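You operate a simulated robot arm through the tools that you are given. There is no shell and no other tool.

Carry out the task below with a simulated two-armed robot. There is one attempt and no reset: what you move stays moved.

## Task
Fetch the green-grip tube that says "Y2" from the island top behind the tower and set it on the right end of the wash bench. Take the cap off the small bottle on the island top behind the tower and lay it down there. Open the orange drawer, put the teal clamp in the inside of the orange drawer, then shut the drawer. Fetch the teal cloth and set it on the top of the hatch. Stack the small white carton that says "bands" from the island top behind the tower on top of the small white carton labelled "covers". Open the yellow drawer, put the white parts box in the inside of the yellow drawer and shut the drawer again. Any order will do.

The check looks at the end state, three seconds after you hand in, the way a careful person would. Anything else that was tipped, shoved, dropped, spilled or broken makes it a failure. Lids that push on must go on centred and level and be pressed home; caps that screw on are set level and turned clockwise until they are tight. Flat cloth is picked up by pressing the open fingertips on it (5 to 10 N) and closing them slowly along it; thin cloth reads only 2 to 8 mm in the jaws.

## Robot
Two 7-joint arms with fingered hands on one trunk, on a base that drives. Base frame: it is fixed to the floor where the robot stands at the start and does not move with it; the origin is under the middle of the robot, x ahead of it, y to its left, z up; the surface under the hand at the start is at about z = 0.85. Readings come in m, rad, newtons and seconds.
The left shoulder is at the start at [0.07, 0.123, 1.05], the right one opposite. With the tool pointing down near the work surface each hand reaches from about 0.48 to 0.88 m from the robot's upright axis, wherever it stands, measured 20 degrees to its own side. Places, roughly: green-grip tube [0.5, 0, 0.75]; inside of the orange drawer [2.7, -2.7, 0.7]; inside of the yellow drawer [3.2, -2.7, 0.7]; orange drawer [2.7, -2.6, 0.7]; right end of the wash bench [3.8, 1, 0.8]; small bottle [0.5, 0.25, 1]; small white carton [0.5, -1, 1]; teal clamp (5x3x3 cm) [0.3, 0, 0.9]; teal cloth (9x7x3 cm) [0.4, -1, 0.9]; top of the hatch [2.2, -2.7, 1.4]; white parts box (12x10x6 cm) [0.9, -1.4, 0.3]; yellow drawer [3.2, -2.6, 0.7]. Payload 4 kg a hand.
The TCP of each hand is the grasp point between the finger pads, 0.029 m short of the fingertips. In the tool frame z runs along the fingers and y along their closing line. Largest opening 0.1 m; the body of the gripper starts 0.034 m behind the TCP. The gripper is a hand of 5 fingers: y runs from the thumb to the fingers, the wrist lies at [-0.015, -0.105, -0.177] in the tool frame, and closing takes about 1.5 s.
Orientation is told as [roll, pitch, yaw] about the base's x, y, z axes, in that order, counted from this pose: with the fingers straight down and the wrist toward the robot, the tool's x, y and z point along [0, 1, 0], [1, 0, 0] and [0, 0, -1] of the base frame.

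## Interface
- The arms move only by the tool servo_tool. It takes "left_commands", "right_commands" or both (then of equal length, played together; a hand with none holds still); each is one flat list of numbers, 7 for each row, row after row: the shift along the tool's x, y, z in units of 500 mm (1.0 is 500 mm), then the turn, a rotation vector about the tool's x, y, z in units of 60 degrees (1.0 is 60 degrees), then the gripper command, from -1 (shut) to 1 (fully open), values between in proportion. In form: [tx, ty, tz, rx, ry, rz, jaw, tx, ty, tz, rx, ry, rz, jaw, ...]. A call has 1 to 20 rows; each row is the pose to reach, as a shift and turn from the pose commanded when the call began, along the tool's axes at that moment. A call with a number of a shift or a turn outside -1 to 1 is refused whole. A row lasts 0.2 s, in which the tool goes at most 0.05 m and 0.15 rad; a call with a longer step from one row to the next is refused whole, and so is a gripper value outside its range. Where a pose cannot be reached the arm comes as near as it can. A force on the tool above 40 N (or 10 N above the force at the start of the call, whichever is more), or a blocked arm, ends the call early, and 0.2 s more pass. Each finger travels about 0.045 m/s and halts on what it meets, pressing with about 34 N; the grip force reading is that of the motor and also rises with nothing between the fingers. The clock runs only during rows and for 0.2 s after the last one: add rows that repeat a pose to give the fingers time. It gives the time, the measured TCP pose, the force on the tool (base axes), the opening and the grip force at its end, in the units of the frame above (readings bear some noise), with the torque about the TCP (base axes, N m) and any sound that the robot's microphone picked up.
- Cameras (640 x 400 px; columns grow to the right, rows downward): "scene" is now at [0.1681, -0.0359, 1.1809]; the picture's right is [-0.37, -0.93, 0.00], its down [-0.49, 0.19, -0.85] and it looks along [0.79, -0.32, -0.52] (base axes); focal length 214 px, centre (320, 200). "left" rides on the left gripper at [-0.066, -0.086, -0.121] in its tool frame; the picture's right is [-0.76, -0.31, 0.58], its down [0.59, -0.70, 0.40] and it looks along [0.28, 0.64, 0.71] (tool axes); focal length 247 px, centre (320, 200). "right" rides on the right gripper at [0.065, -0.086, -0.121] in its tool frame; the picture's right is [-0.76, 0.31, -0.58], its down [-0.59, -0.70, 0.40] and it looks along [-0.28, 0.64, 0.71] (tool axes); focal length 247 px, centre (320, 200). There is no depth. A picture from a camera that has moved, and an enlarged one, comes with that camera's place and axes in the base frame and with its lens.
- camera(camera): a new picture of that camera. No time passes.
- slide_trunk(by): slides the trunk up (or, below 0, down) by that many m; the arms and the scene camera ride with it, the base frame stays. It gives what a move gives, with no picture.
- base_move(legs): drives the robot by 1 to 6 legs, each [ahead, turn to the left] in m and rad, along the robot's own axes; the way and the turn of a leg run together, so that a leg with both is an arc; at most 1.5 m and 3.142 rad a leg. The arms and the cameras ride along, it lands a little off, and it stops where it bumps. It gives what a move gives.
- set_grasp(shape, hand): the hand has 5 fingers and takes this shape, open, in about a second: jaw (thumb against the fingers, like two jaws); tri (thumb and two fingers); tip (a fingertip pinch); poke (one finger out to press); point (the index stretched); flat (the hand flat); cup (the hand cupped); fist (a fist). The gripper value then closes the fingers along that shape, each until it touches; the sizes above hold for jaw. It gives what a move gives, with no picture.
- turn_head(pan, tilt): turns the head with the scene camera to pan (to the left, within 1.396 rad either way) and tilt (down, from -0.506 to 1.204), counted from straight ahead of the robot. It gives what a move gives.
- enlarge(camera, box): a new picture of the part [left, top, right, bottom] of that camera's present view, enlarged. No time passes.
- sign_off(): hands the job in; it is judged then, once.

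Nothing tells you exact positions but the pictures and the camera data. Unless the task says otherwise, let go and move clear before handing in.

The tools are called as a command line: name --argument value ..., lists and objects as JSON in quotes. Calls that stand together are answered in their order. servo_tool: Moves the arms, as the interface text tells. Its arguments: {"type":"object","properties":{"left_commands":{"type":"array"},"right_commands":{"type":"array"}},"required":[]} The other tools are called the same way: slide_trunk (by) slides the trunk up or down; set_grasp (shape, hand) gives the hand a shape; base_move (legs) drives the base; turn_head (pan, tilt) turns the head that bears the scene camera; camera (camera) takes a picture; enlarge (camera, box) takes an enlarged picture of a part of a camera's view; sign_off () hands the job in.

At the start:

```text
t: 0.0
left_tcp_pos: [0.5204, -0.0291, 1.1468]
left_orientation: [0.001, 0.0, 0.009]
left_contact_force: [-0.7, 0.3, 0.1]
left_moment: [0.05, -0.03, 0.0]
left_finger_gap: 0.0995
left_gripper_force: 0.1
left_shape: jaw
right_tcp_pos: [0.4363, -0.4496, 1.1816]
right_orientation: [-0.001, 0.0, 0.009]
right_contact_force: [0.7, -0.3, 0.5]
right_moment: [0.0, -0.01, 0.01]
right_finger_gap: 0.0997
right_gripper_force: 0.0
right_shape: jaw
trunk travel left (down, up): [-0.25, 0.497]
robot x, y, heading: [0.0008, -0.0021, -0.001]
head pan, tilt: [-0.379, 0.55]
```

scene: 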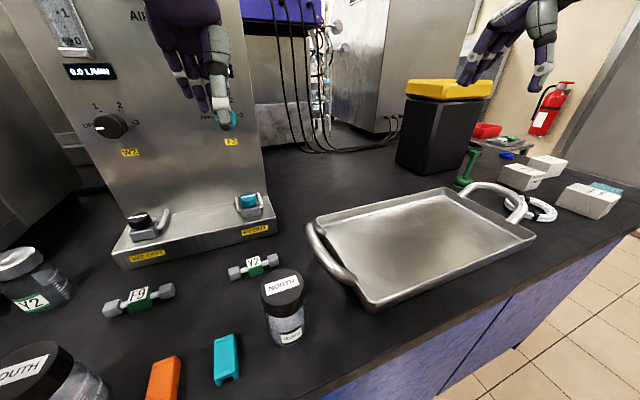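
right: 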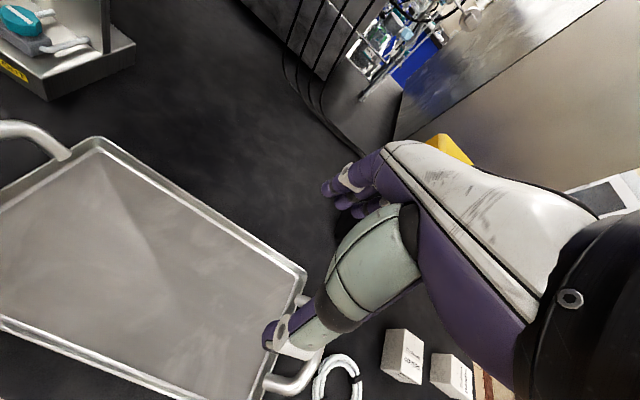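
left: 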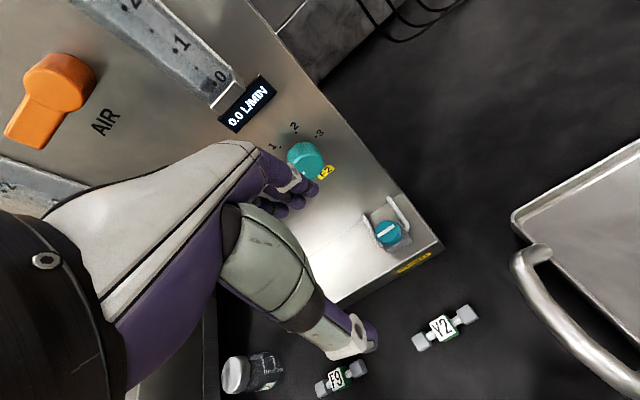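

I see an island top with a tower, a tray, tubes, jars and clamps ahead of me. I'll look around in more detail before moving anything.

turn_head --pan 0.4 --tilt 0.7

camera --camera "scene"

enlarge --camera "scene" --box '[0, 200, 320, 400]'

enlarge --camera "scene" --box '[320, 200, 640, 400]'

```text
t: 1.1
left_tcp_pos: [0.5203, -0.0291, 1.1459]
left_orientation: [-0.001, 0.002, 0.011]
left_contact_force: [-0.1, -1.2, -0.9]
left_moment: [-0.01, -0.02, -0.02]
left_finger_gap: 0.0995
left_gripper_force: 0.0
left_shape: jaw
right_tcp_pos: [0.4359, -0.4506, 1.1816]
right_orientation: [-0.003, 0.0, 0.009]
right_contact_force: [0.2, -0.8, 0.7]
right_moment: [-0.01, 0.02, 0.01]
right_finger_gap: 0.0999
right_gripper_force: 0.1
right_shape: jaw
trunk travel left (down, up): [-0.25, 0.497]
robot x, y, heading: [0.0022, -0.0019, 0.001]
head pan, tilt: [0.4, 0.7]
```

```text
taken
camera scene: at [0.163, 0.0303, 1.1679], right [0.39, -0.92, 0.0], down [-0.59, -0.25, -0.76], along [0.7, 0.3, -0.64], focal length 214 px, centre (320, 200)
```

scene: 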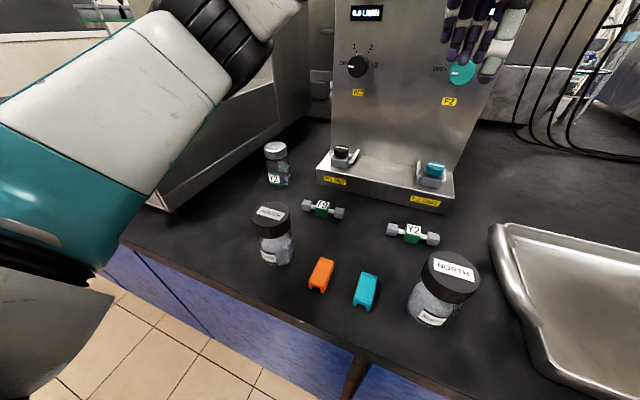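

```text
2.00 times, centred on (160, 300) of scene
camera zoom: at [0.163, 0.0303, 1.1679], right [0.39, -0.92, 0.0], down [-0.59, -0.25, -0.76], along [0.7, 0.3, -0.64], focal length 429 px, centre (640, 0)
```

zoom: 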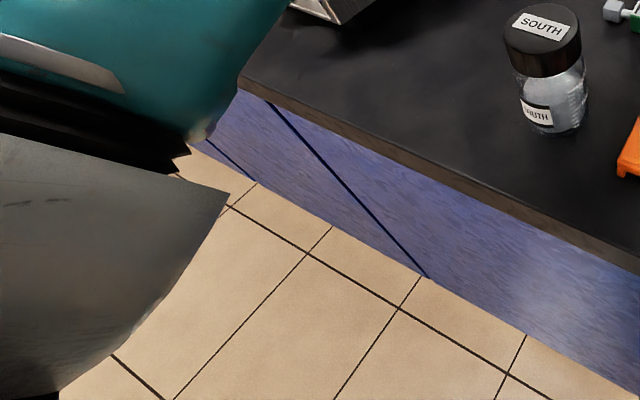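

```text
2.00 times, centred on (480, 300) of scene
camera zoom: at [0.163, 0.0303, 1.1679], right [0.39, -0.92, 0.0], down [-0.59, -0.25, -0.76], along [0.7, 0.3, -0.64], focal length 429 px, centre (0, 0)
```

zoom: 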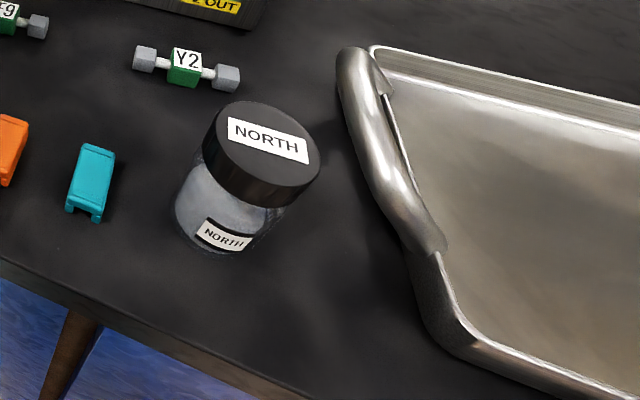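

The Y2 tube is about [0.47, -0.03], the small bottle (light cap, Y2 label) about [0.53, 0.30], and the teal clamp near [0.36, 0.03]. Next I'll look right at the cartons, the cloth and the far room.

turn_head --pan -1.0 --tilt 0.5

camera --camera "scene"

enlarge --camera "scene" --box '[0, 0, 320, 200]'

enlarge --camera "scene" --box '[200, 130, 440, 280]'

turn_head --pan -1.0 --tilt 0.0

camera --camera "scene"

turn_head --pan 0.0 --tilt 0.0

camera --camera "scene"

turn_head --pan 1.2 --tilt 0.1

camera --camera "scene"

```text
t: 2.6
left_tcp_pos: [0.5199, -0.0284, 1.1469]
left_orientation: [0.001, 0.0, 0.012]
left_contact_force: [0.8, 0.2, -1.0]
left_moment: [0.03, 0.0, 0.0]
left_finger_gap: 0.0999
left_gripper_force: 0.1
left_shape: jaw
right_tcp_pos: [0.4353, -0.449, 1.1825]
right_orientation: [-0.003, 0.0, 0.008]
right_contact_force: [0.3, 0.2, -0.4]
right_moment: [0.01, -0.03, -0.01]
right_finger_gap: 0.0997
right_gripper_force: 0.1
right_shape: jaw
trunk travel left (down, up): [-0.25, 0.497]
robot x, y, heading: [-0.0025, -0.0024, 0.005]
head pan, tilt: [-1.0, 0.499]
```

```text
taken
camera scene: at [0.1339, -0.0792, 1.1855], right [-0.84, -0.54, 0.0], down [-0.26, 0.4, -0.88], along [0.47, -0.74, -0.48], focal length 214 px, centre (320, 200)
```

scene: 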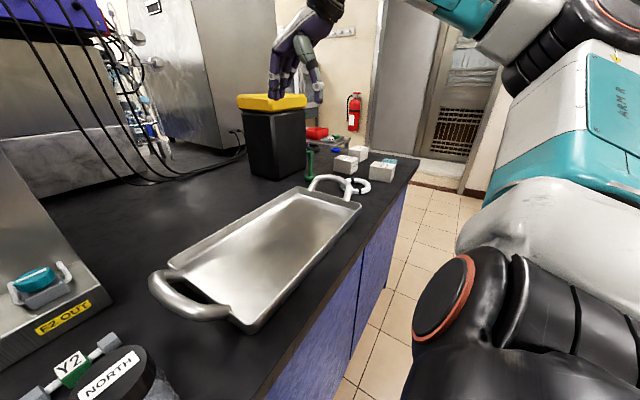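

```text
2.00 times, centred on (160, 100) of scene
camera zoom: at [0.1339, -0.0792, 1.1855], right [-0.84, -0.54, 0.0], down [-0.26, 0.4, -0.88], along [0.47, -0.74, -0.48], focal length 429 px, centre (640, 400)
```

zoom: 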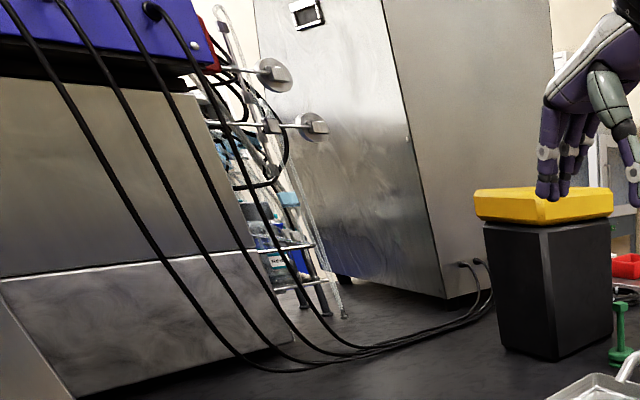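

```text
2.67 times, centred on (320, 205) of scene
camera zoom: at [0.1339, -0.0792, 1.1855], right [-0.84, -0.54, 0.0], down [-0.26, 0.4, -0.88], along [0.47, -0.74, -0.48], focal length 572 px, centre (320, 187)
```

zoom: 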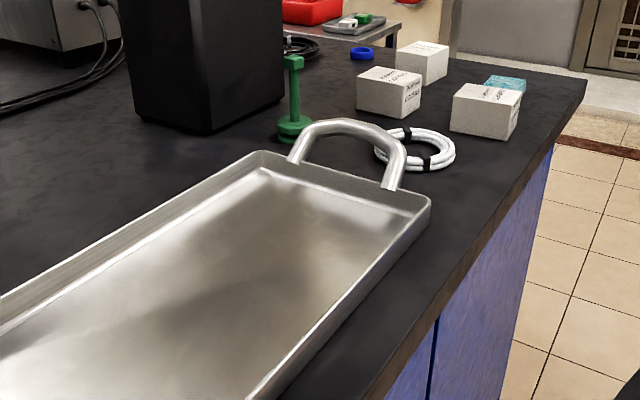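

```text
t: 3.6
left_tcp_pos: [0.5193, -0.0286, 1.1462]
left_orientation: [-0.002, 0.0, 0.009]
left_contact_force: [-0.6, 1.1, -0.2]
left_moment: [0.01, 0.01, -0.01]
left_finger_gap: 0.0996
left_gripper_force: 0.1
left_shape: jaw
right_tcp_pos: [0.4371, -0.4507, 1.1815]
right_orientation: [-0.002, 0.001, 0.009]
right_contact_force: [-1.5, -1.0, 0.1]
right_moment: [-0.04, 0.01, 0.0]
right_finger_gap: 0.0996
right_gripper_force: 0.0
right_shape: jaw
trunk travel left (down, up): [-0.25, 0.497]
robot x, y, heading: [0.0005, 0.0049, 0.003]
head pan, tilt: [-1.0, 0.0]
```

```text
taken
camera scene: at [0.1333, -0.0784, 1.2316], right [-0.84, -0.54, 0.0], down [0.0, 0.0, -1.0], along [0.54, -0.84, 0.0], focal length 214 px, centre (320, 200)
```

scene: 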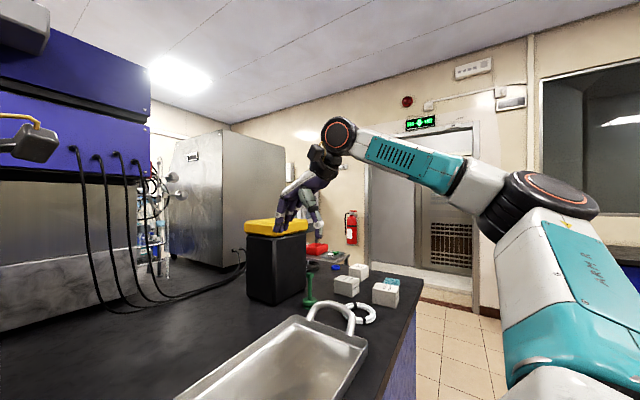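

```text
t: 4.8
left_tcp_pos: [0.5207, -0.0285, 1.1463]
left_orientation: [0.001, 0.0, 0.011]
left_contact_force: [0.7, -0.3, -0.3]
left_moment: [-0.02, -0.01, 0.0]
left_finger_gap: 0.0997
left_gripper_force: 0.0
left_shape: jaw
right_tcp_pos: [0.436, -0.4509, 1.1804]
right_orientation: [-0.002, 0.0, 0.008]
right_contact_force: [0.1, -0.3, 0.7]
right_moment: [-0.03, 0.01, -0.01]
right_finger_gap: 0.0997
right_gripper_force: 0.0
right_shape: jaw
trunk travel left (down, up): [-0.25, 0.497]
robot x, y, heading: [0.0035, -0.0032, 0.001]
head pan, tilt: [0.0, 0.0]
```

```text
taken
camera scene: at [0.1747, -0.0027, 1.2317], right [0.0, -1.0, 0.0], down [0.0, 0.0, -1.0], along [1.0, 0.0, 0.0], focal length 214 px, centre (320, 200)
```

scene: 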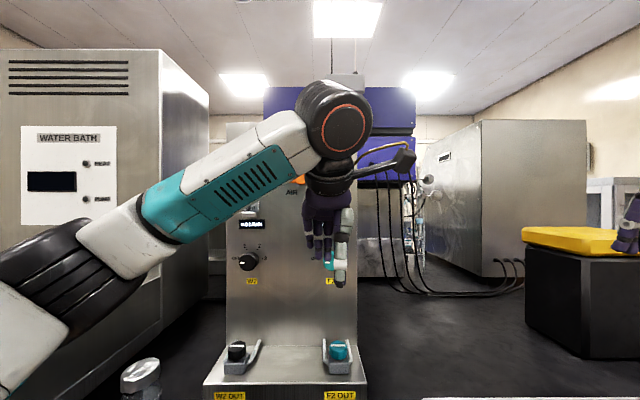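

```text
t: 6.2
left_tcp_pos: [0.5209, -0.0277, 1.1463]
left_orientation: [-0.001, 0.0, 0.009]
left_contact_force: [0.0, 1.2, -0.9]
left_moment: [-0.01, -0.02, 0.0]
left_finger_gap: 0.0998
left_gripper_force: 0.0
left_shape: jaw
right_tcp_pos: [0.4343, -0.4513, 1.1801]
right_orientation: [-0.004, 0.001, 0.009]
right_contact_force: [0.0, 0.1, 0.1]
right_moment: [-0.01, 0.01, 0.01]
right_finger_gap: 0.1001
right_gripper_force: 0.0
right_shape: jaw
trunk travel left (down, up): [-0.25, 0.497]
robot x, y, heading: [0.001, -0.0042, 0.005]
head pan, tilt: [1.201, 0.099]
```

```text
taken
camera scene: at [0.118, 0.0831, 1.2227], right [0.93, -0.36, 0.0], down [-0.04, -0.09, -1.0], along [0.36, 0.93, -0.1], focal length 214 px, centre (320, 200)
```

scene: 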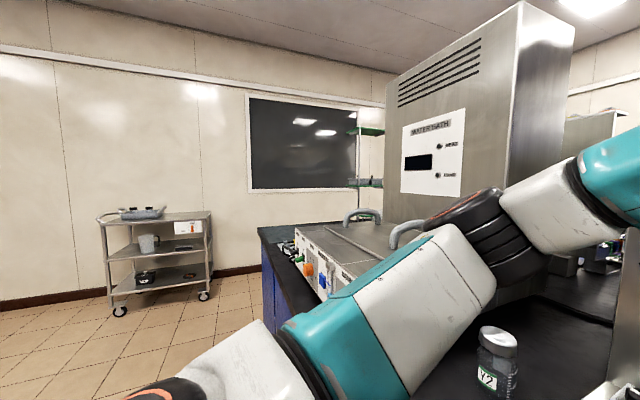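

I can see the three cartons and the cloth on the island's right end, and a trolley beyond them that probably holds the parts box. I'll start with the bottle and move the left hand towards it, staying high, for a close look.

servo_tool --left_commands '[0.0, -0.08, -0.04, 0, 0, 0, 1, 0.08, -0.12, -0.08, 0, 0, 0, 1, 0.16, -0.14, -0.1, 0, 0, 0, 1, 0.25, -0.15, -0.1, 0, 0, 0, 1, 0.34, -0.16, -0.1, 0, 0, 0, 1, 0.43, -0.16, -0.1, 0, 0, 0, 1, 0.5, -0.16, -0.1, 0, 0, 0, 1]'

camera --camera "left"

turn_head --pan 0.5 --tilt 0.4

camera --camera "scene"

```text
t: 7.8
left_tcp_pos: [0.436, 0.2208, 1.1957]
left_orientation: [-0.001, 0.0, 0.009]
left_contact_force: [0.5, 0.0, -1.3]
left_moment: [-0.01, -0.01, 0.02]
left_finger_gap: 0.0999
left_gripper_force: 0.1
left_shape: jaw
right_tcp_pos: [0.4347, -0.4502, 1.1816]
right_orientation: [0.0, -0.002, 0.008]
right_contact_force: [0.0, 0.2, 0.2]
right_moment: [0.02, -0.01, 0.01]
right_finger_gap: 0.1001
right_gripper_force: 0.1
right_shape: jaw
trunk travel left (down, up): [-0.25, 0.497]
robot x, y, heading: [-0.0021, -0.0013, -0.001]
head pan, tilt: [1.201, 0.099]
```

```text
taken
camera left: at [0.3502, 0.1555, 1.317], right [-0.3, -0.76, -0.58], down [-0.71, 0.58, -0.4], along [0.64, 0.29, -0.71], focal length 247 px, centre (320, 200)
```

left: 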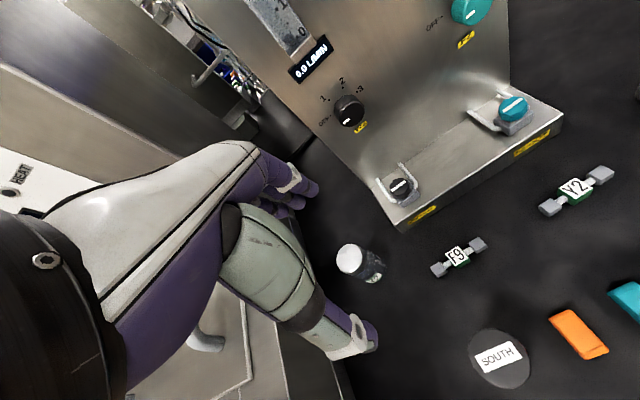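

```text
t: 8.9
left_tcp_pos: [0.4359, 0.221, 1.1959]
left_orientation: [0.0, 0.0, 0.01]
left_contact_force: [-0.1, -0.8, 0.3]
left_moment: [0.02, 0.0, 0.01]
left_finger_gap: 0.0996
left_gripper_force: 0.0
left_shape: jaw
right_tcp_pos: [0.4356, -0.4498, 1.1807]
right_orientation: [-0.002, 0.0, 0.008]
right_contact_force: [-0.2, -0.4, -0.6]
right_moment: [0.0, -0.02, 0.0]
right_finger_gap: 0.0999
right_gripper_force: 0.1
right_shape: jaw
trunk travel left (down, up): [-0.25, 0.497]
robot x, y, heading: [0.0039, -0.0008, 0.003]
head pan, tilt: [0.499, 0.4]
```

```text
taken
camera scene: at [0.1659, 0.0419, 1.1947], right [0.48, -0.88, 0.0], down [-0.34, -0.19, -0.92], along [0.81, 0.44, -0.39], focal length 214 px, centre (320, 200)
```

scene: 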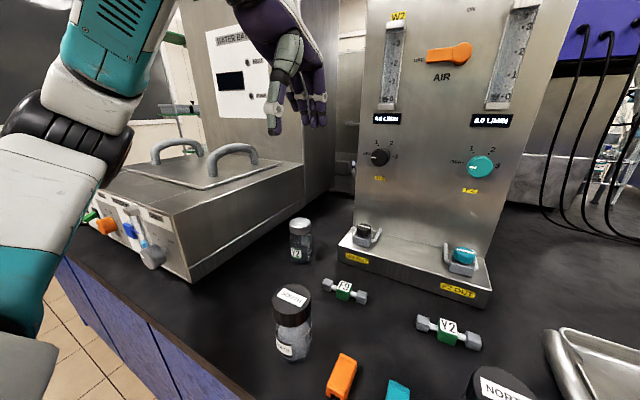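

I place the bottle's cap top at about [0.535, 0.298, 0.95], with the low water-bath box to its left, reaching about z = 1.0. I'll zoom in on the cap and the other items.

enlarge --camera "scene" --box '[270, 200, 350, 250]'

enlarge --camera "left" --box '[310, 220, 430, 295]'

enlarge --camera "scene" --box '[240, 200, 560, 400]'

```text
8.00 times, centred on (310, 225) of scene
camera zoom: at [0.1659, 0.0419, 1.1947], right [0.48, -0.88, 0.0], down [-0.34, -0.19, -0.92], along [0.81, 0.44, -0.39], focal length 1716 px, centre (400, 0)
```

zoom: 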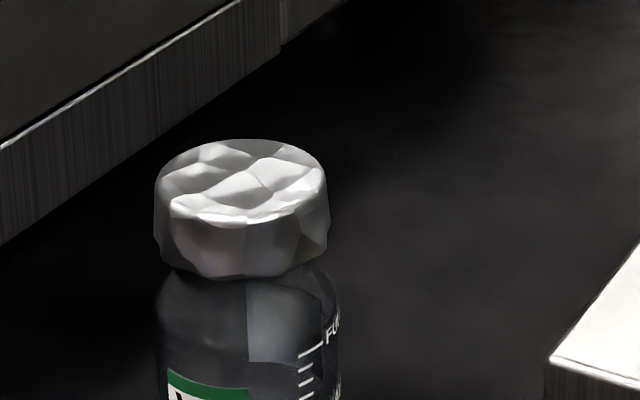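

```text
5.33 times, centred on (370, 258) of left
camera zoom: at [0.3505, 0.1543, 1.3172], right [-0.3, -0.76, -0.58], down [-0.71, 0.58, -0.4], along [0.64, 0.29, -0.71], focal length 1317 px, centre (53, -107)
```

zoom: 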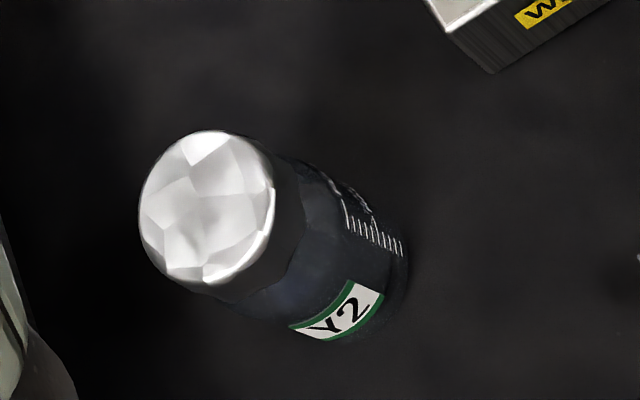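

```text
2.00 times, centred on (400, 300) of scene
camera zoom: at [0.1659, 0.0419, 1.1947], right [0.48, -0.88, 0.0], down [-0.34, -0.19, -0.92], along [0.81, 0.44, -0.39], focal length 429 px, centre (160, 0)
```

zoom: 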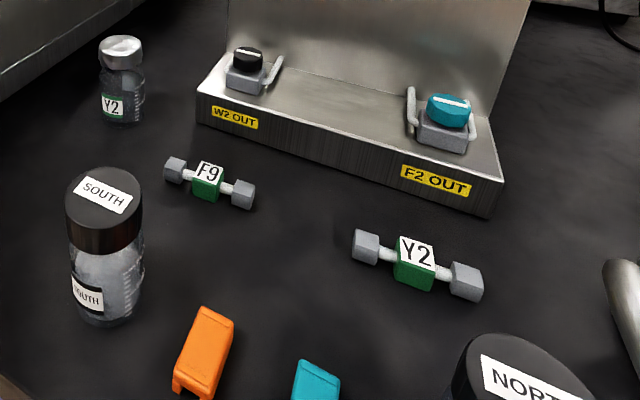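

The cap looks like crumpled foil, about 5 cm across and 2 cm tall (z 0.93–0.95). I'll bring the left hand over it with the jaws open.

servo_tool --left_commands '[0.04, 0.05, 0.05, 0, 0, 0, 1, 0.08, 0.1, 0.1, 0, 0, 0, 1, 0.12, 0.15, 0.15, 0, 0, 0, 1, 0.154, 0.198, 0.21, 0, 0, 0, 1, 0.154, 0.198, 0.292, 0, 0, 0, 1, 0.154, 0.198, 0.292, 0, 0, 0, 1]'

camera --camera "left"

camera --camera "scene"

```text
t: 10.3
left_tcp_pos: [0.5299, 0.2952, 1.058]
left_orientation: [0.004, -0.009, 0.013]
left_contact_force: [0.7, 0.2, 0.1]
left_moment: [0.02, 0.01, 0.0]
left_finger_gap: 0.0998
left_gripper_force: 0.1
left_shape: jaw
right_tcp_pos: [0.4299, -0.4535, 1.1817]
right_orientation: [0.003, -0.007, 0.007]
right_contact_force: [-0.9, -0.5, 0.9]
right_moment: [-0.02, -0.02, 0.01]
right_finger_gap: 0.0995
right_gripper_force: 0.1
right_shape: jaw
trunk travel left (down, up): [-0.25, 0.497]
robot x, y, heading: [-0.001, -0.0024, -0.001]
head pan, tilt: [0.499, 0.4]
```

```text
taken
camera left: at [0.4438, 0.2287, 1.1782], right [-0.29, -0.76, -0.58], down [-0.71, 0.58, -0.4], along [0.65, 0.29, -0.7], focal length 247 px, centre (320, 200)
```

left: 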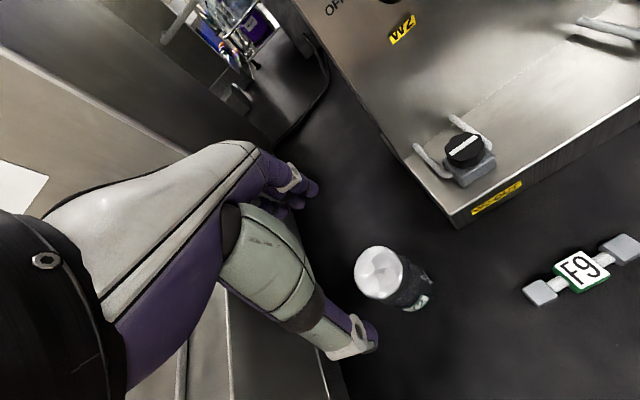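

```text
taken
camera scene: at [0.1599, 0.0375, 1.1964], right [0.48, -0.88, 0.0], down [-0.34, -0.18, -0.92], along [0.81, 0.44, -0.38], focal length 214 px, centre (320, 200)
```

scene: 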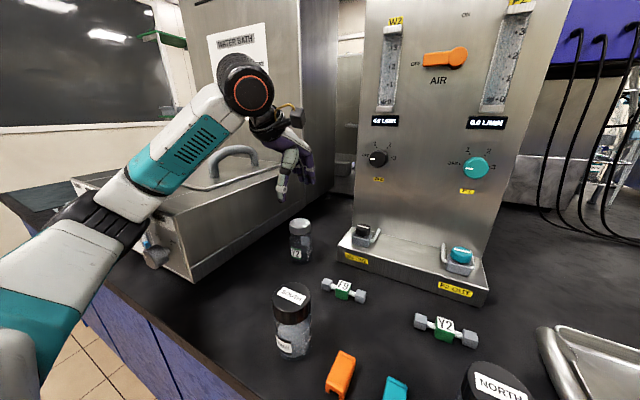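

The hand is right above the cap. I'll lower it in two stages and check the height before closing.

servo_tool --left_commands '[0, 0, 0.08, 0, 0, 0, 1, 0, 0, 0.14, 0, 0, 0, 1, 0, 0, 0.16, 0, 0, 0, 1, 0, 0, 0.16, 0, 0, 0, 1]'

camera --camera "left"

enlarge --camera "scene" --box '[240, 160, 360, 260]'

```text
t: 11.5
left_tcp_pos: [0.5345, 0.3084, 0.9883]
left_orientation: [-0.002, -0.048, 0.019]
left_contact_force: [-0.1, 0.7, 0.2]
left_moment: [0.03, 0.01, 0.02]
left_finger_gap: 0.1
left_gripper_force: 0.0
left_shape: jaw
right_tcp_pos: [0.4328, -0.4427, 1.1807]
right_orientation: [-0.009, 0.002, 0.013]
right_contact_force: [-0.1, -0.7, 0.0]
right_moment: [-0.02, -0.05, 0.0]
right_finger_gap: 0.1
right_gripper_force: 0.0
right_shape: jaw
trunk travel left (down, up): [-0.25, 0.497]
robot x, y, heading: [0.0003, -0.0027, -0.001]
head pan, tilt: [0.499, 0.4]
stopped in row 4 (left hand): the arm was blocked; the commanded pose is now the measured one
```

```text
taken
camera left: at [0.4436, 0.2414, 1.1075], right [-0.27, -0.76, -0.59], down [-0.69, 0.58, -0.43], along [0.67, 0.29, -0.68], focal length 247 px, centre (320, 200)
```

left: 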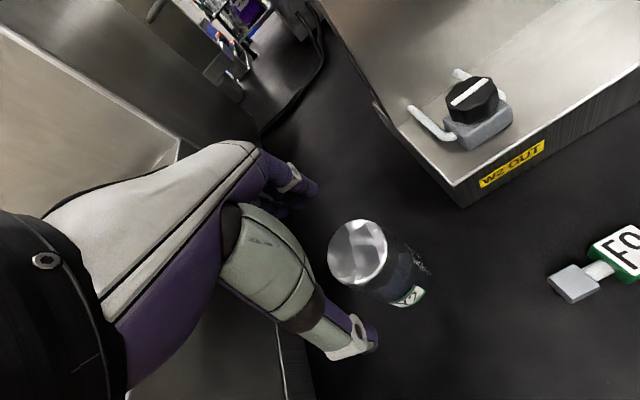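

```text
4.00 times, centred on (300, 210) of scene
camera zoom: at [0.1458, 0.0115, 1.2011], right [0.48, -0.88, -0.02], down [-0.33, -0.16, -0.93], along [0.81, 0.45, -0.36], focal length 858 px, centre (400, 160)
```

zoom: 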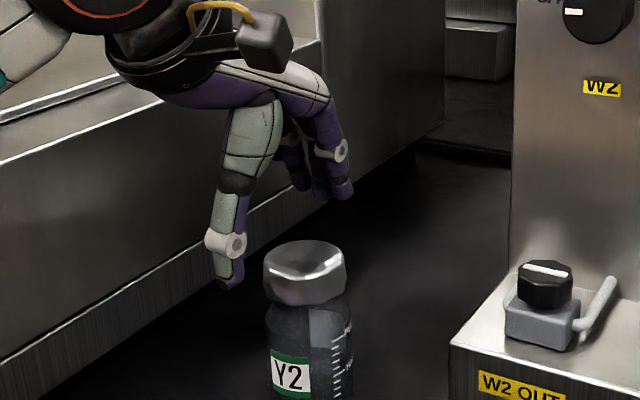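

The left forearm has met the water-bath box, so I'll back the hand straight up and look for any harm. I'll then use the right hand for the cap, since its elbow has free space.

servo_tool --left_commands '[-0.02, 0, -0.08, 0, 0, 0, 1, -0.04, 0, -0.16, 0, 0, 0, 1, -0.08, 0, -0.24, 0, 0, 0, 1, -0.1, -0.02, -0.32, 0, 0, 0, 1, -0.1, -0.04, -0.4, 0, 0, 0, 1, -0.1, -0.06, -0.46, 0, 0, 0, 1, -0.1, -0.06, -0.46, 0, 0, 0, 1]'

camera --camera "scene"

turn_head --pan 1.1 --tilt 0.5

camera --camera "scene"

```text
t: 12.6
left_tcp_pos: [0.5227, 0.2921, 1.0341]
left_orientation: [0.012, 0.192, 0.054]
left_contact_force: [3.9, 1.1, -0.3]
left_moment: [-0.13, 0.24, -0.07]
left_finger_gap: 0.1
left_gripper_force: 0.0
left_shape: jaw
right_tcp_pos: [0.4129, -0.4321, 1.1626]
right_orientation: [0.014, 0.019, 0.004]
right_contact_force: [5.2, -4.0, -6.8]
right_moment: [0.38, 0.28, 0.11]
right_finger_gap: 0.1
right_gripper_force: 0.1
right_shape: jaw
trunk travel left (down, up): [-0.25, 0.497]
robot x, y, heading: [-0.01, 0.1377, 0.106]
head pan, tilt: [0.499, 0.4]
stopped in row 5 (left hand): the arm was blocked; the commanded pose is now the measured one
```

```text
taken
camera scene: at [0.1069, 0.109, 1.2138], right [0.57, -0.82, -0.04], down [-0.29, -0.15, -0.95], along [0.77, 0.55, -0.32], focal length 214 px, centre (320, 200)
```

scene: 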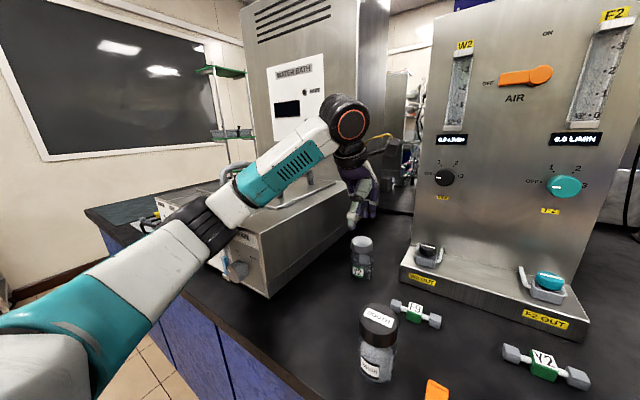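

```text
t: 13.6
left_tcp_pos: [0.5124, 0.3449, 1.0247]
left_orientation: [-0.005, 0.196, 0.083]
left_contact_force: [0.5, -0.1, 0.2]
left_moment: [0.01, -0.01, 0.03]
left_finger_gap: 0.1002
left_gripper_force: 0.2
left_shape: jaw
right_tcp_pos: [0.4176, -0.3801, 1.1759]
right_orientation: [-0.016, 0.008, 0.027]
right_contact_force: [1.4, -1.4, -2.0]
right_moment: [0.14, 0.04, 0.03]
right_finger_gap: 0.1
right_gripper_force: 0.0
right_shape: jaw
trunk travel left (down, up): [-0.25, 0.497]
robot x, y, heading: [-0.0056, 0.1565, 0.074]
head pan, tilt: [1.1, 0.499]
```

```text
taken
camera scene: at [0.0551, 0.1732, 1.2028], right [0.92, -0.39, 0.02], down [-0.14, -0.39, -0.91], along [0.36, 0.84, -0.41], focal length 214 px, centre (320, 200)
```

scene: 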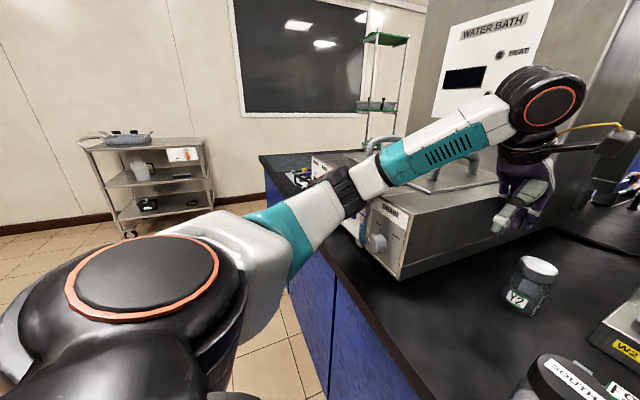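

The arm is snagged near the water bath's front panel and it shoved the base a bit. Before any further motion I'll look closely at what it is touching.

enlarge --camera "scene" --box '[270, 130, 510, 300]'

camera --camera "left"

turn_head --pan 1.39 --tilt 0.5

camera --camera "scene"

```text
2.35 times, centred on (390, 215) of scene
camera zoom: at [0.0551, 0.1732, 1.2028], right [0.92, -0.39, 0.02], down [-0.14, -0.39, -0.91], along [0.36, 0.84, -0.41], focal length 505 px, centre (155, 165)
```

zoom: 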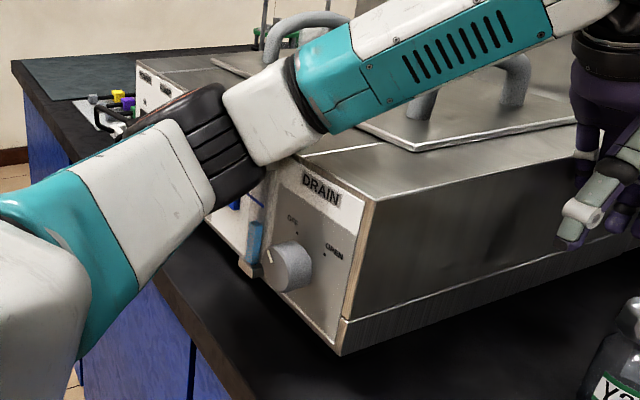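

```text
taken
camera left: at [0.4561, 0.2758, 1.1592], right [-0.35, -0.79, -0.5], down [-0.81, 0.52, -0.26], along [0.47, 0.32, -0.83], focal length 247 px, centre (320, 200)
```

left: 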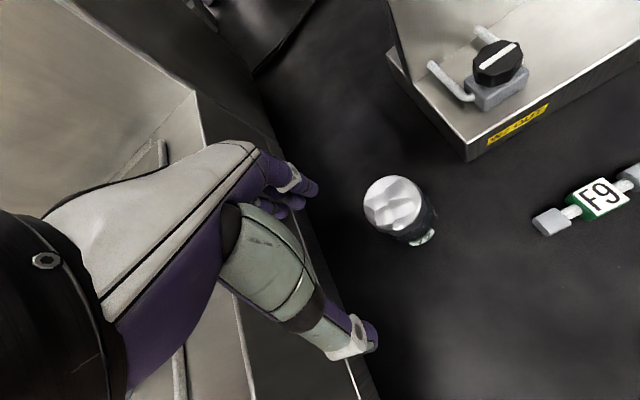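

```text
t: 14.4
left_tcp_pos: [0.5155, 0.3433, 1.0225]
left_orientation: [-0.017, 0.189, 0.082]
left_contact_force: [-0.2, 0.3, 0.9]
left_moment: [0.0, 0.01, -0.01]
left_finger_gap: 0.0996
left_gripper_force: 0.0
left_shape: jaw
right_tcp_pos: [0.4209, -0.3796, 1.1806]
right_orientation: [-0.034, 0.009, 0.042]
right_contact_force: [-0.8, -0.7, 0.5]
right_moment: [0.01, -0.01, 0.02]
right_finger_gap: 0.1001
right_gripper_force: 0.1
right_shape: jaw
trunk travel left (down, up): [-0.25, 0.497]
robot x, y, heading: [-0.0074, 0.1677, 0.074]
head pan, tilt: [1.389, 0.499]
```

```text
taken
camera scene: at [0.0254, 0.1852, 1.2042], right [0.99, -0.11, 0.05], down [0.0, -0.42, -0.91], along [0.12, 0.9, -0.42], focal length 214 px, centre (320, 200)
```

scene: 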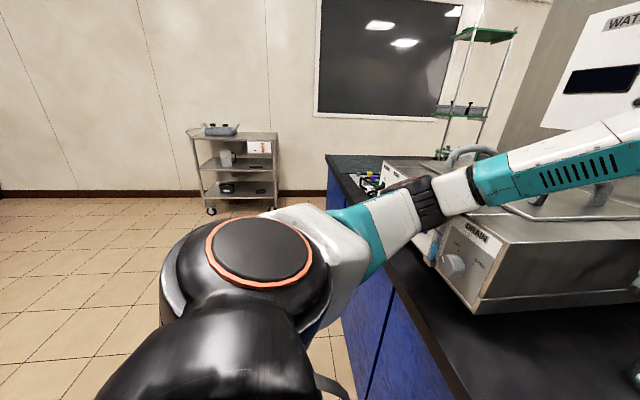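

The left elbow is leaning on the bath's front edge and tilting me slightly. Sliding the trunk up should lift the whole arm straight off it.

slide_trunk --by 0.08

camera --camera "scene"

```text
t: 14.7
left_tcp_pos: [0.5501, 0.3522, 1.0117]
left_orientation: [-0.069, 0.17, 0.058]
left_contact_force: [-18.3, -84.0, 78.3]
left_moment: [6.19, -3.01, -1.78]
left_finger_gap: 0.1
left_gripper_force: 0.2
left_shape: jaw
right_tcp_pos: [0.4627, -0.342, 1.1751]
right_orientation: [-0.058, 0.037, 0.081]
right_contact_force: [1.2, 2.5, -0.6]
right_moment: [-0.18, 0.07, -0.06]
right_finger_gap: 0.0999
right_gripper_force: 0.0
right_shape: jaw
trunk travel left (down, up): [-0.253, 0.494]
robot x, y, heading: [-0.0076, 0.1679, 0.078]
head pan, tilt: [1.389, 0.499]
stopped: the arm was blocked; the commanded pose is now the measured one
```

```text
taken
camera scene: at [0.0363, 0.1465, 1.2139], right [0.99, -0.11, 0.03], down [-0.02, -0.39, -0.92], along [0.11, 0.92, -0.39], focal length 214 px, centre (320, 200)
```

scene: 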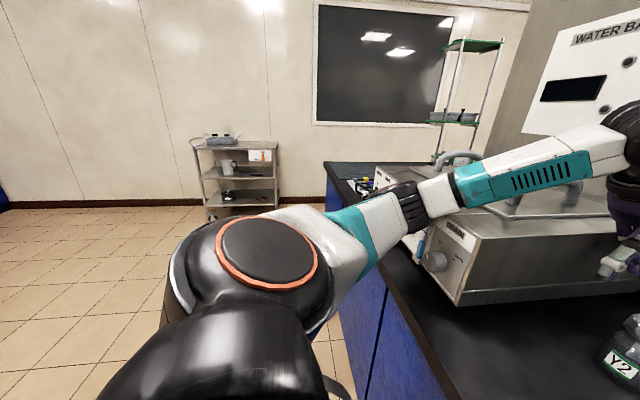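

The hand now reads contact with the bath's side edge. I'll take fresh views of the elbow and hand before choosing the escape direction.

servo_tool --left_commands '[0, 0, 0, 0, 0, 0, 1]'

enlarge --camera "scene" --box '[340, 120, 640, 310]'

camera --camera "left"

camera --camera "right"

```text
t: 15.0
left_tcp_pos: [0.551, 0.346, 1.0017]
left_orientation: [-0.127, 0.139, 0.028]
left_contact_force: [33.2, -123.4, 93.7]
left_moment: [9.8, -1.53, -5.8]
left_finger_gap: 0.0997
left_gripper_force: 0.0
left_shape: jaw
right_tcp_pos: [0.463, -0.2902, 1.1873]
right_orientation: [0.046, -0.083, 0.181]
right_contact_force: [2.3, 0.1, -0.8]
right_moment: [-0.03, 0.08, 0.02]
right_finger_gap: 0.1
right_gripper_force: 0.0
right_shape: jaw
trunk travel left (down, up): [-0.253, 0.494]
robot x, y, heading: [-0.005, 0.1667, 0.051]
head pan, tilt: [1.389, 0.499]
stopped in row 1 (left hand): the arm was blocked; the commanded pose is now the measured one
```

```text
2.11 times, centred on (490, 215) of scene
camera zoom: at [0.0143, 0.0625, 1.2213], right [0.99, -0.14, 0.04], down [-0.01, -0.32, -0.95], along [0.14, 0.94, -0.32], focal length 452 px, centre (-38, 168)
```

zoom: 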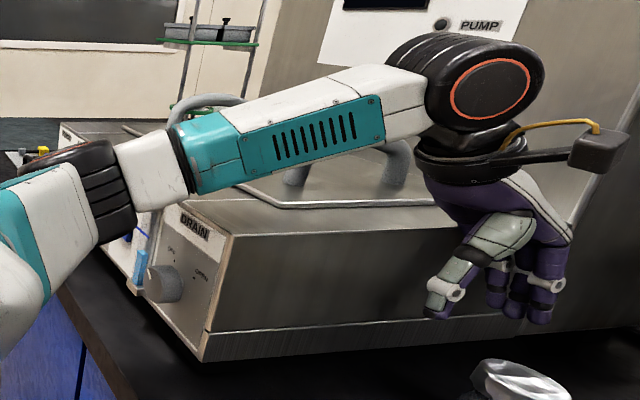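

```text
taken
camera left: at [0.4841, 0.2947, 1.1416], right [-0.35, -0.83, -0.43], down [-0.78, 0.51, -0.37], along [0.53, 0.21, -0.82], focal length 247 px, centre (320, 200)
```

left: 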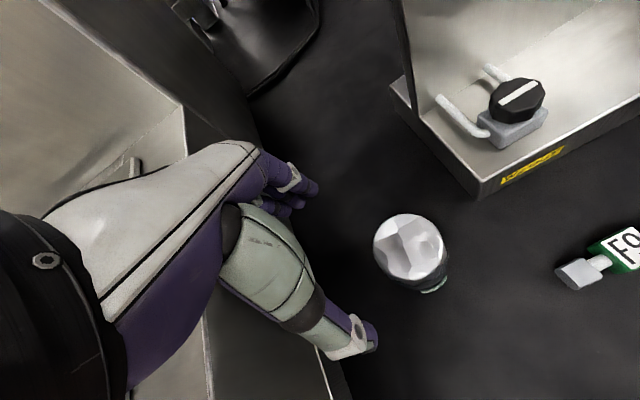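

```text
taken
camera right: at [0.3585, -0.2468, 1.3036], right [0.4, -0.72, 0.57], down [-0.55, -0.68, -0.48], along [0.73, -0.12, -0.67], focal length 247 px, centre (320, 200)
```

right: 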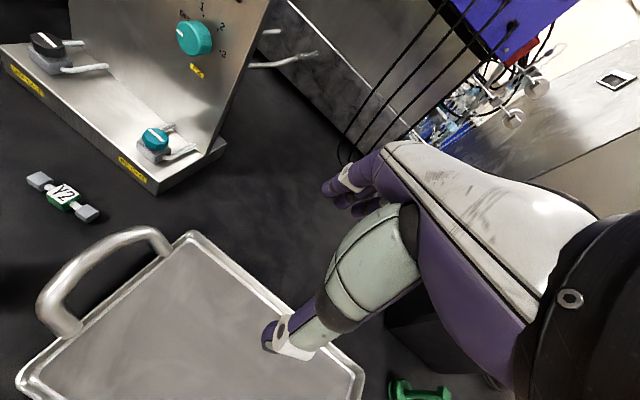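

The hand is wedged on the bath's top edge, roughly at [0.58, 0.41, 1.04], because the base was shoved left. Backing the base away while turning slightly right should draw the whole arm clear of it.

base_move --legs '[[-0.1, -0.15]]'

camera --camera "scene"

camera --camera "left"

```text
t: 15.8
left_tcp_pos: [0.5703, 0.3288, 1.0098]
left_orientation: [-0.496, -0.118, -0.165]
left_contact_force: [16.6, -98.7, 54.5]
left_moment: [7.08, -0.63, -3.32]
left_finger_gap: 0.1
left_gripper_force: 0.0
left_shape: jaw
right_tcp_pos: [0.5214, -0.1373, 1.2469]
right_orientation: [0.429, -0.219, 0.115]
right_contact_force: [0.6, -0.8, -0.1]
right_moment: [0.05, -0.02, 0.06]
right_finger_gap: 0.1002
right_gripper_force: 0.0
right_shape: jaw
trunk travel left (down, up): [-0.253, 0.494]
robot x, y, heading: [-0.0066, 0.1639, 0.037]
head pan, tilt: [1.389, 0.499]
stopped in leg 1: the robot was blocked; the commanded pose is now the measured one
```

```text
taken
camera scene: at [0.0013, 0.0529, 1.223], right [0.99, -0.15, 0.05], down [0.0, -0.32, -0.95], along [0.16, 0.94, -0.31], focal length 214 px, centre (320, 200)
```

scene: 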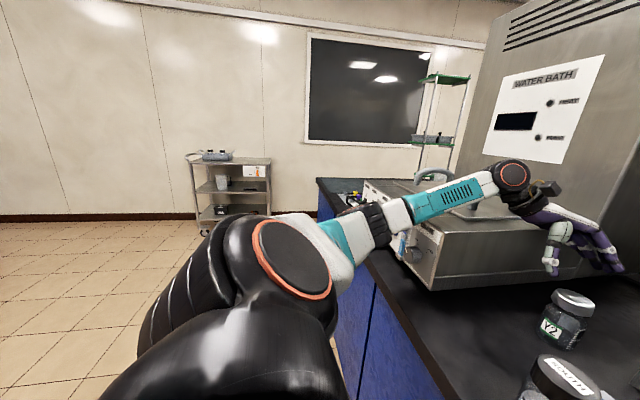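

```text
taken
camera left: at [0.4697, 0.3456, 1.1366], right [-0.44, -0.88, -0.18], down [-0.56, 0.43, -0.71], along [0.7, -0.21, -0.68], focal length 247 px, centre (320, 200)
```

left: 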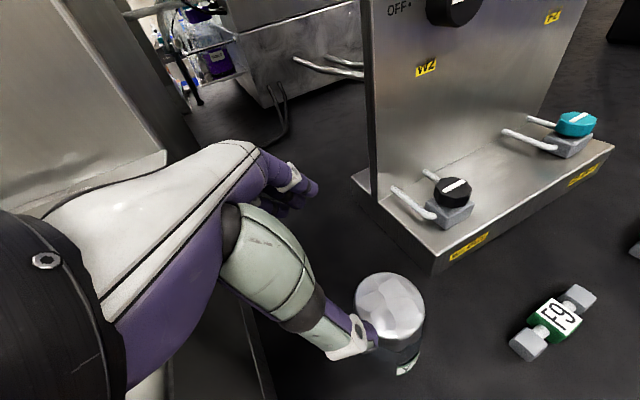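

The arm is still wedged and the thumb is near the cap, so the hand has to come up and right first. I'll command a short move that way and roll the hand body off the edge.

servo_tool --left_commands '[-0.07, 0, -0.06, 0, 0.1, 0, 1, -0.14, 0, -0.12, 0, 0.2, 0, 1, -0.21, 0, -0.18, 0, 0.3, 0, 1, -0.28, 0, -0.24, 0, 0.4, 0, 1]'

camera --camera "scene"

camera --camera "left"

```text
t: 16.1
left_tcp_pos: [0.5687, 0.3311, 1.043]
left_orientation: [-0.617, -0.203, -0.218]
left_contact_force: [0.2, -0.5, 0.0]
left_moment: [-0.06, 0.03, -0.04]
left_finger_gap: 0.0999
left_gripper_force: 0.1
left_shape: jaw
right_tcp_pos: [0.5728, -0.1124, 1.2407]
right_orientation: [0.636, -0.161, -0.033]
right_contact_force: [0.9, 1.1, -1.4]
right_moment: [0.05, -0.01, 0.07]
right_finger_gap: 0.1
right_gripper_force: 0.1
right_shape: jaw
trunk travel left (down, up): [-0.253, 0.494]
robot x, y, heading: [-0.0101, 0.1744, 0.065]
head pan, tilt: [1.389, 0.499]
stopped in row 1 (left hand): the arm was blocked; the commanded pose is now the measured one
```

```text
taken
camera scene: at [-0.0089, 0.0626, 1.2243], right [0.99, -0.13, 0.06], down [0.01, -0.32, -0.95], along [0.14, 0.94, -0.31], focal length 214 px, centre (320, 200)
```

scene: 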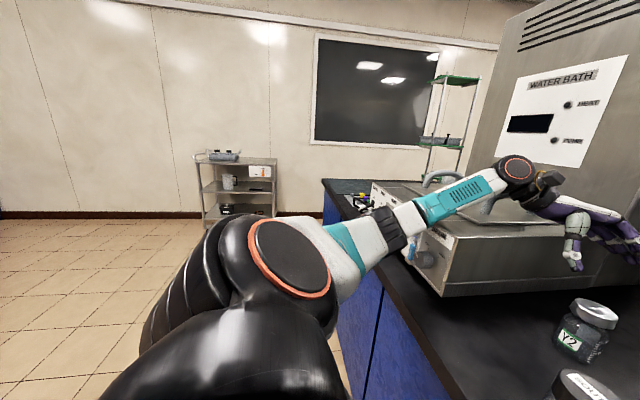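

```text
taken
camera left: at [0.4619, 0.3713, 1.1594], right [-0.49, -0.87, -0.09], down [-0.49, 0.36, -0.8], along [0.72, -0.35, -0.6], focal length 247 px, centre (320, 200)
```

left: 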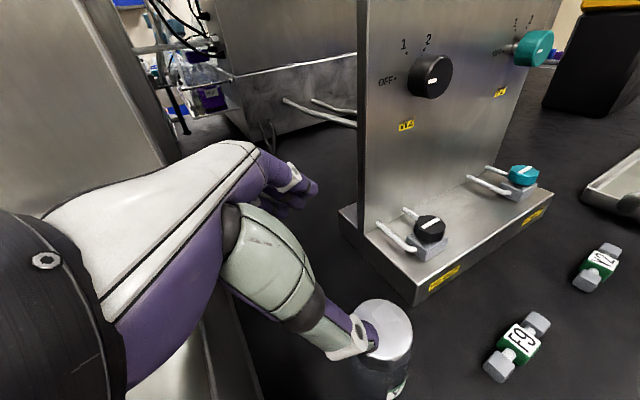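

Force on the left hand has dropped to zero, but both arms seem to be drifting. I'll check where the right arm really is before doing anything else.

turn_head --pan 0.2 --tilt 0.5

camera --camera "scene"

camera --camera "right"

```text
t: 17.5
left_tcp_pos: [0.5719, 0.3335, 1.0434]
left_orientation: [-0.614, -0.21, -0.194]
left_contact_force: [0.0, 0.6, -0.1]
left_moment: [0.02, 0.01, -0.02]
left_finger_gap: 0.1
left_gripper_force: 0.0
left_shape: jaw
right_tcp_pos: [0.5676, -0.1202, 1.2531]
right_orientation: [0.643, -0.198, -0.029]
right_contact_force: [0.2, 0.0, 0.1]
right_moment: [0.0, -0.04, -0.01]
right_finger_gap: 0.0997
right_gripper_force: 0.0
right_shape: jaw
trunk travel left (down, up): [-0.253, 0.494]
robot x, y, heading: [-0.0134, 0.1755, 0.071]
head pan, tilt: [0.201, 0.499]
```

```text
taken
camera scene: at [0.0669, -0.0017, 1.219], right [0.26, -0.95, -0.15], down [-0.39, 0.03, -0.92], along [0.88, 0.3, -0.36], focal length 214 px, centre (320, 200)
```

scene: 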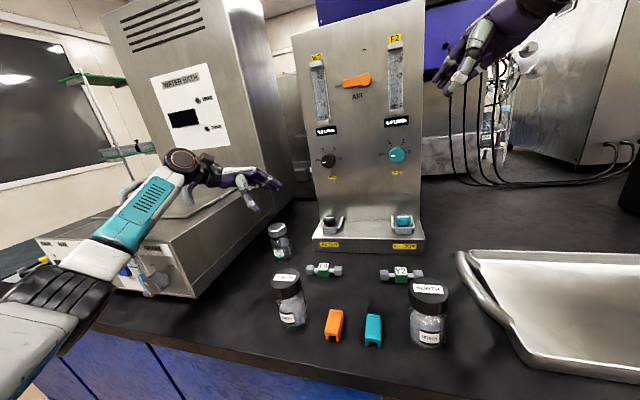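

```text
taken
camera right: at [0.4551, -0.1348, 1.3693], right [0.27, -0.96, 0.07], down [-0.56, -0.21, -0.8], along [0.78, 0.18, -0.6], focal length 247 px, centre (320, 200)
```

right: 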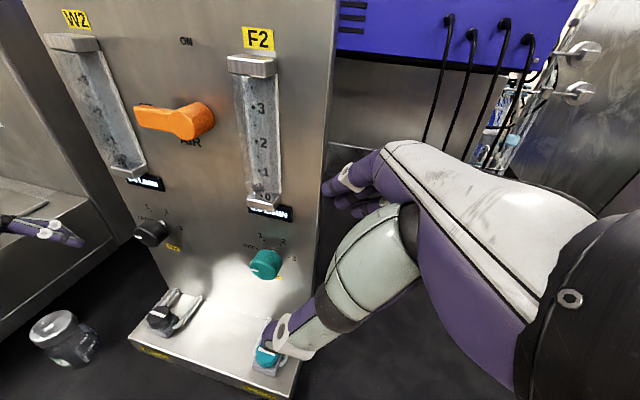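

The robot is leaning right because the left forearm rests on the bath's lid handle. I'll lift the left hand in small upward steps and roll it upright to take the load off.

servo_tool --left_commands '[-0.055, 0.02, -0.078, 0, 0.1, 0, 1, -0.11, 0.04, -0.156, 0, 0.2, 0, 1, -0.165, 0.06, -0.234, 0, 0.3, 0, 1, -0.22, 0.08, -0.312, 0, 0.4, 0, 1]'

camera --camera "scene"

```text
t: 17.8
left_tcp_pos: [0.5567, 0.3408, 1.0845]
left_orientation: [-0.739, -0.317, -0.301]
left_contact_force: [1.2, -0.4, 0.0]
left_moment: [0.03, 0.05, 0.01]
left_finger_gap: 0.1001
left_gripper_force: 0.0
left_shape: jaw
right_tcp_pos: [0.6205, -0.0887, 1.2322]
right_orientation: [0.789, -0.107, -0.192]
right_contact_force: [-31.8, -50.5, 10.4]
right_moment: [-0.44, -0.41, -2.94]
right_finger_gap: 0.0999
right_gripper_force: 0.1
right_shape: jaw
trunk travel left (down, up): [-0.253, 0.494]
robot x, y, heading: [-0.0232, 0.1884, 0.099]
head pan, tilt: [0.201, 0.499]
stopped in row 1 (right hand): the arm was blocked; the commanded pose is now the measured one
```

```text
taken
camera scene: at [0.0544, 0.0366, 1.2175], right [0.29, -0.95, -0.13], down [-0.38, 0.0, -0.92], along [0.88, 0.32, -0.36], focal length 214 px, centre (320, 200)
```

scene: 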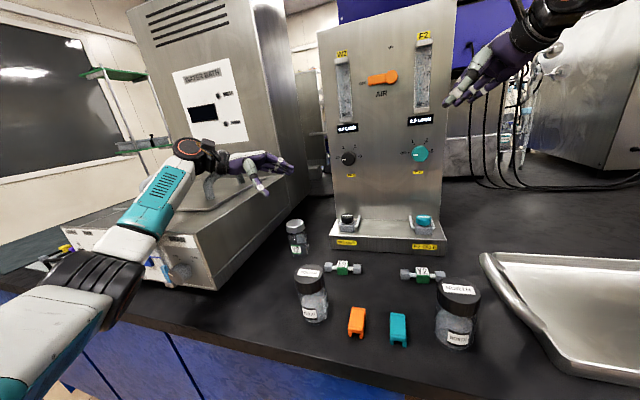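

The robot is slowly coming upright, but the right hand has now swung against the tower. I'll move both arms together: left up, right back and away from the tower.

servo_tool --left_commands '[-0.079, 0.037, -0.044, 0.05, 0.11, 0, 1, -0.158, 0.074, -0.088, 0.1, 0.22, 0, 1, -0.237, 0.111, -0.132, 0.15, 0.33, 0, 1]' --right_commands '[-0.059, -0.024, -0.063, 0, -0.12, 0, 1, -0.118, -0.048, -0.126, 0, -0.24, 0, 1, -0.177, -0.072, -0.189, 0, -0.36, 0, 1]'

camera --camera "scene"

```text
t: 18.1
left_tcp_pos: [0.5565, 0.3575, 1.1254]
left_orientation: [-0.796, -0.391, -0.419]
left_contact_force: [1.1, 0.7, -2.0]
left_moment: [-0.09, 0.03, -0.05]
left_finger_gap: 0.1
left_gripper_force: 0.2
left_shape: jaw
right_tcp_pos: [0.6801, -0.0824, 1.1612]
right_orientation: [0.749, 0.025, -0.323]
right_contact_force: [1.1, -3.0, -3.3]
right_moment: [0.3, -0.02, 0.1]
right_finger_gap: 0.0997
right_gripper_force: 0.1
right_shape: jaw
trunk travel left (down, up): [-0.253, 0.494]
robot x, y, heading: [-0.0228, 0.1944, 0.112]
head pan, tilt: [0.201, 0.499]
stopped in row 1 (left hand): the arm was blocked; the commanded pose is now the measured one
```

```text
taken
camera scene: at [0.0643, 0.0602, 1.2151], right [0.31, -0.94, -0.12], down [-0.39, -0.01, -0.92], along [0.87, 0.33, -0.37], focal length 214 px, centre (320, 200)
```

scene: 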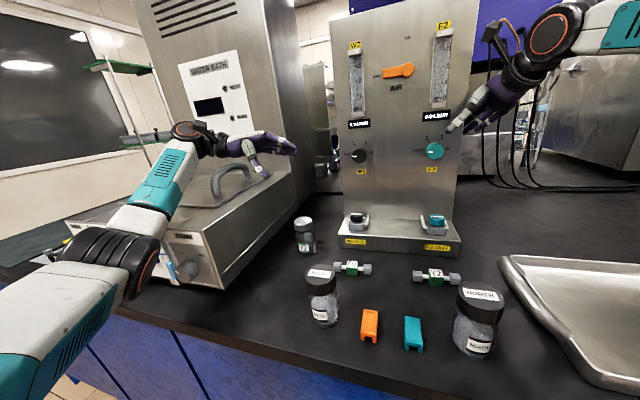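

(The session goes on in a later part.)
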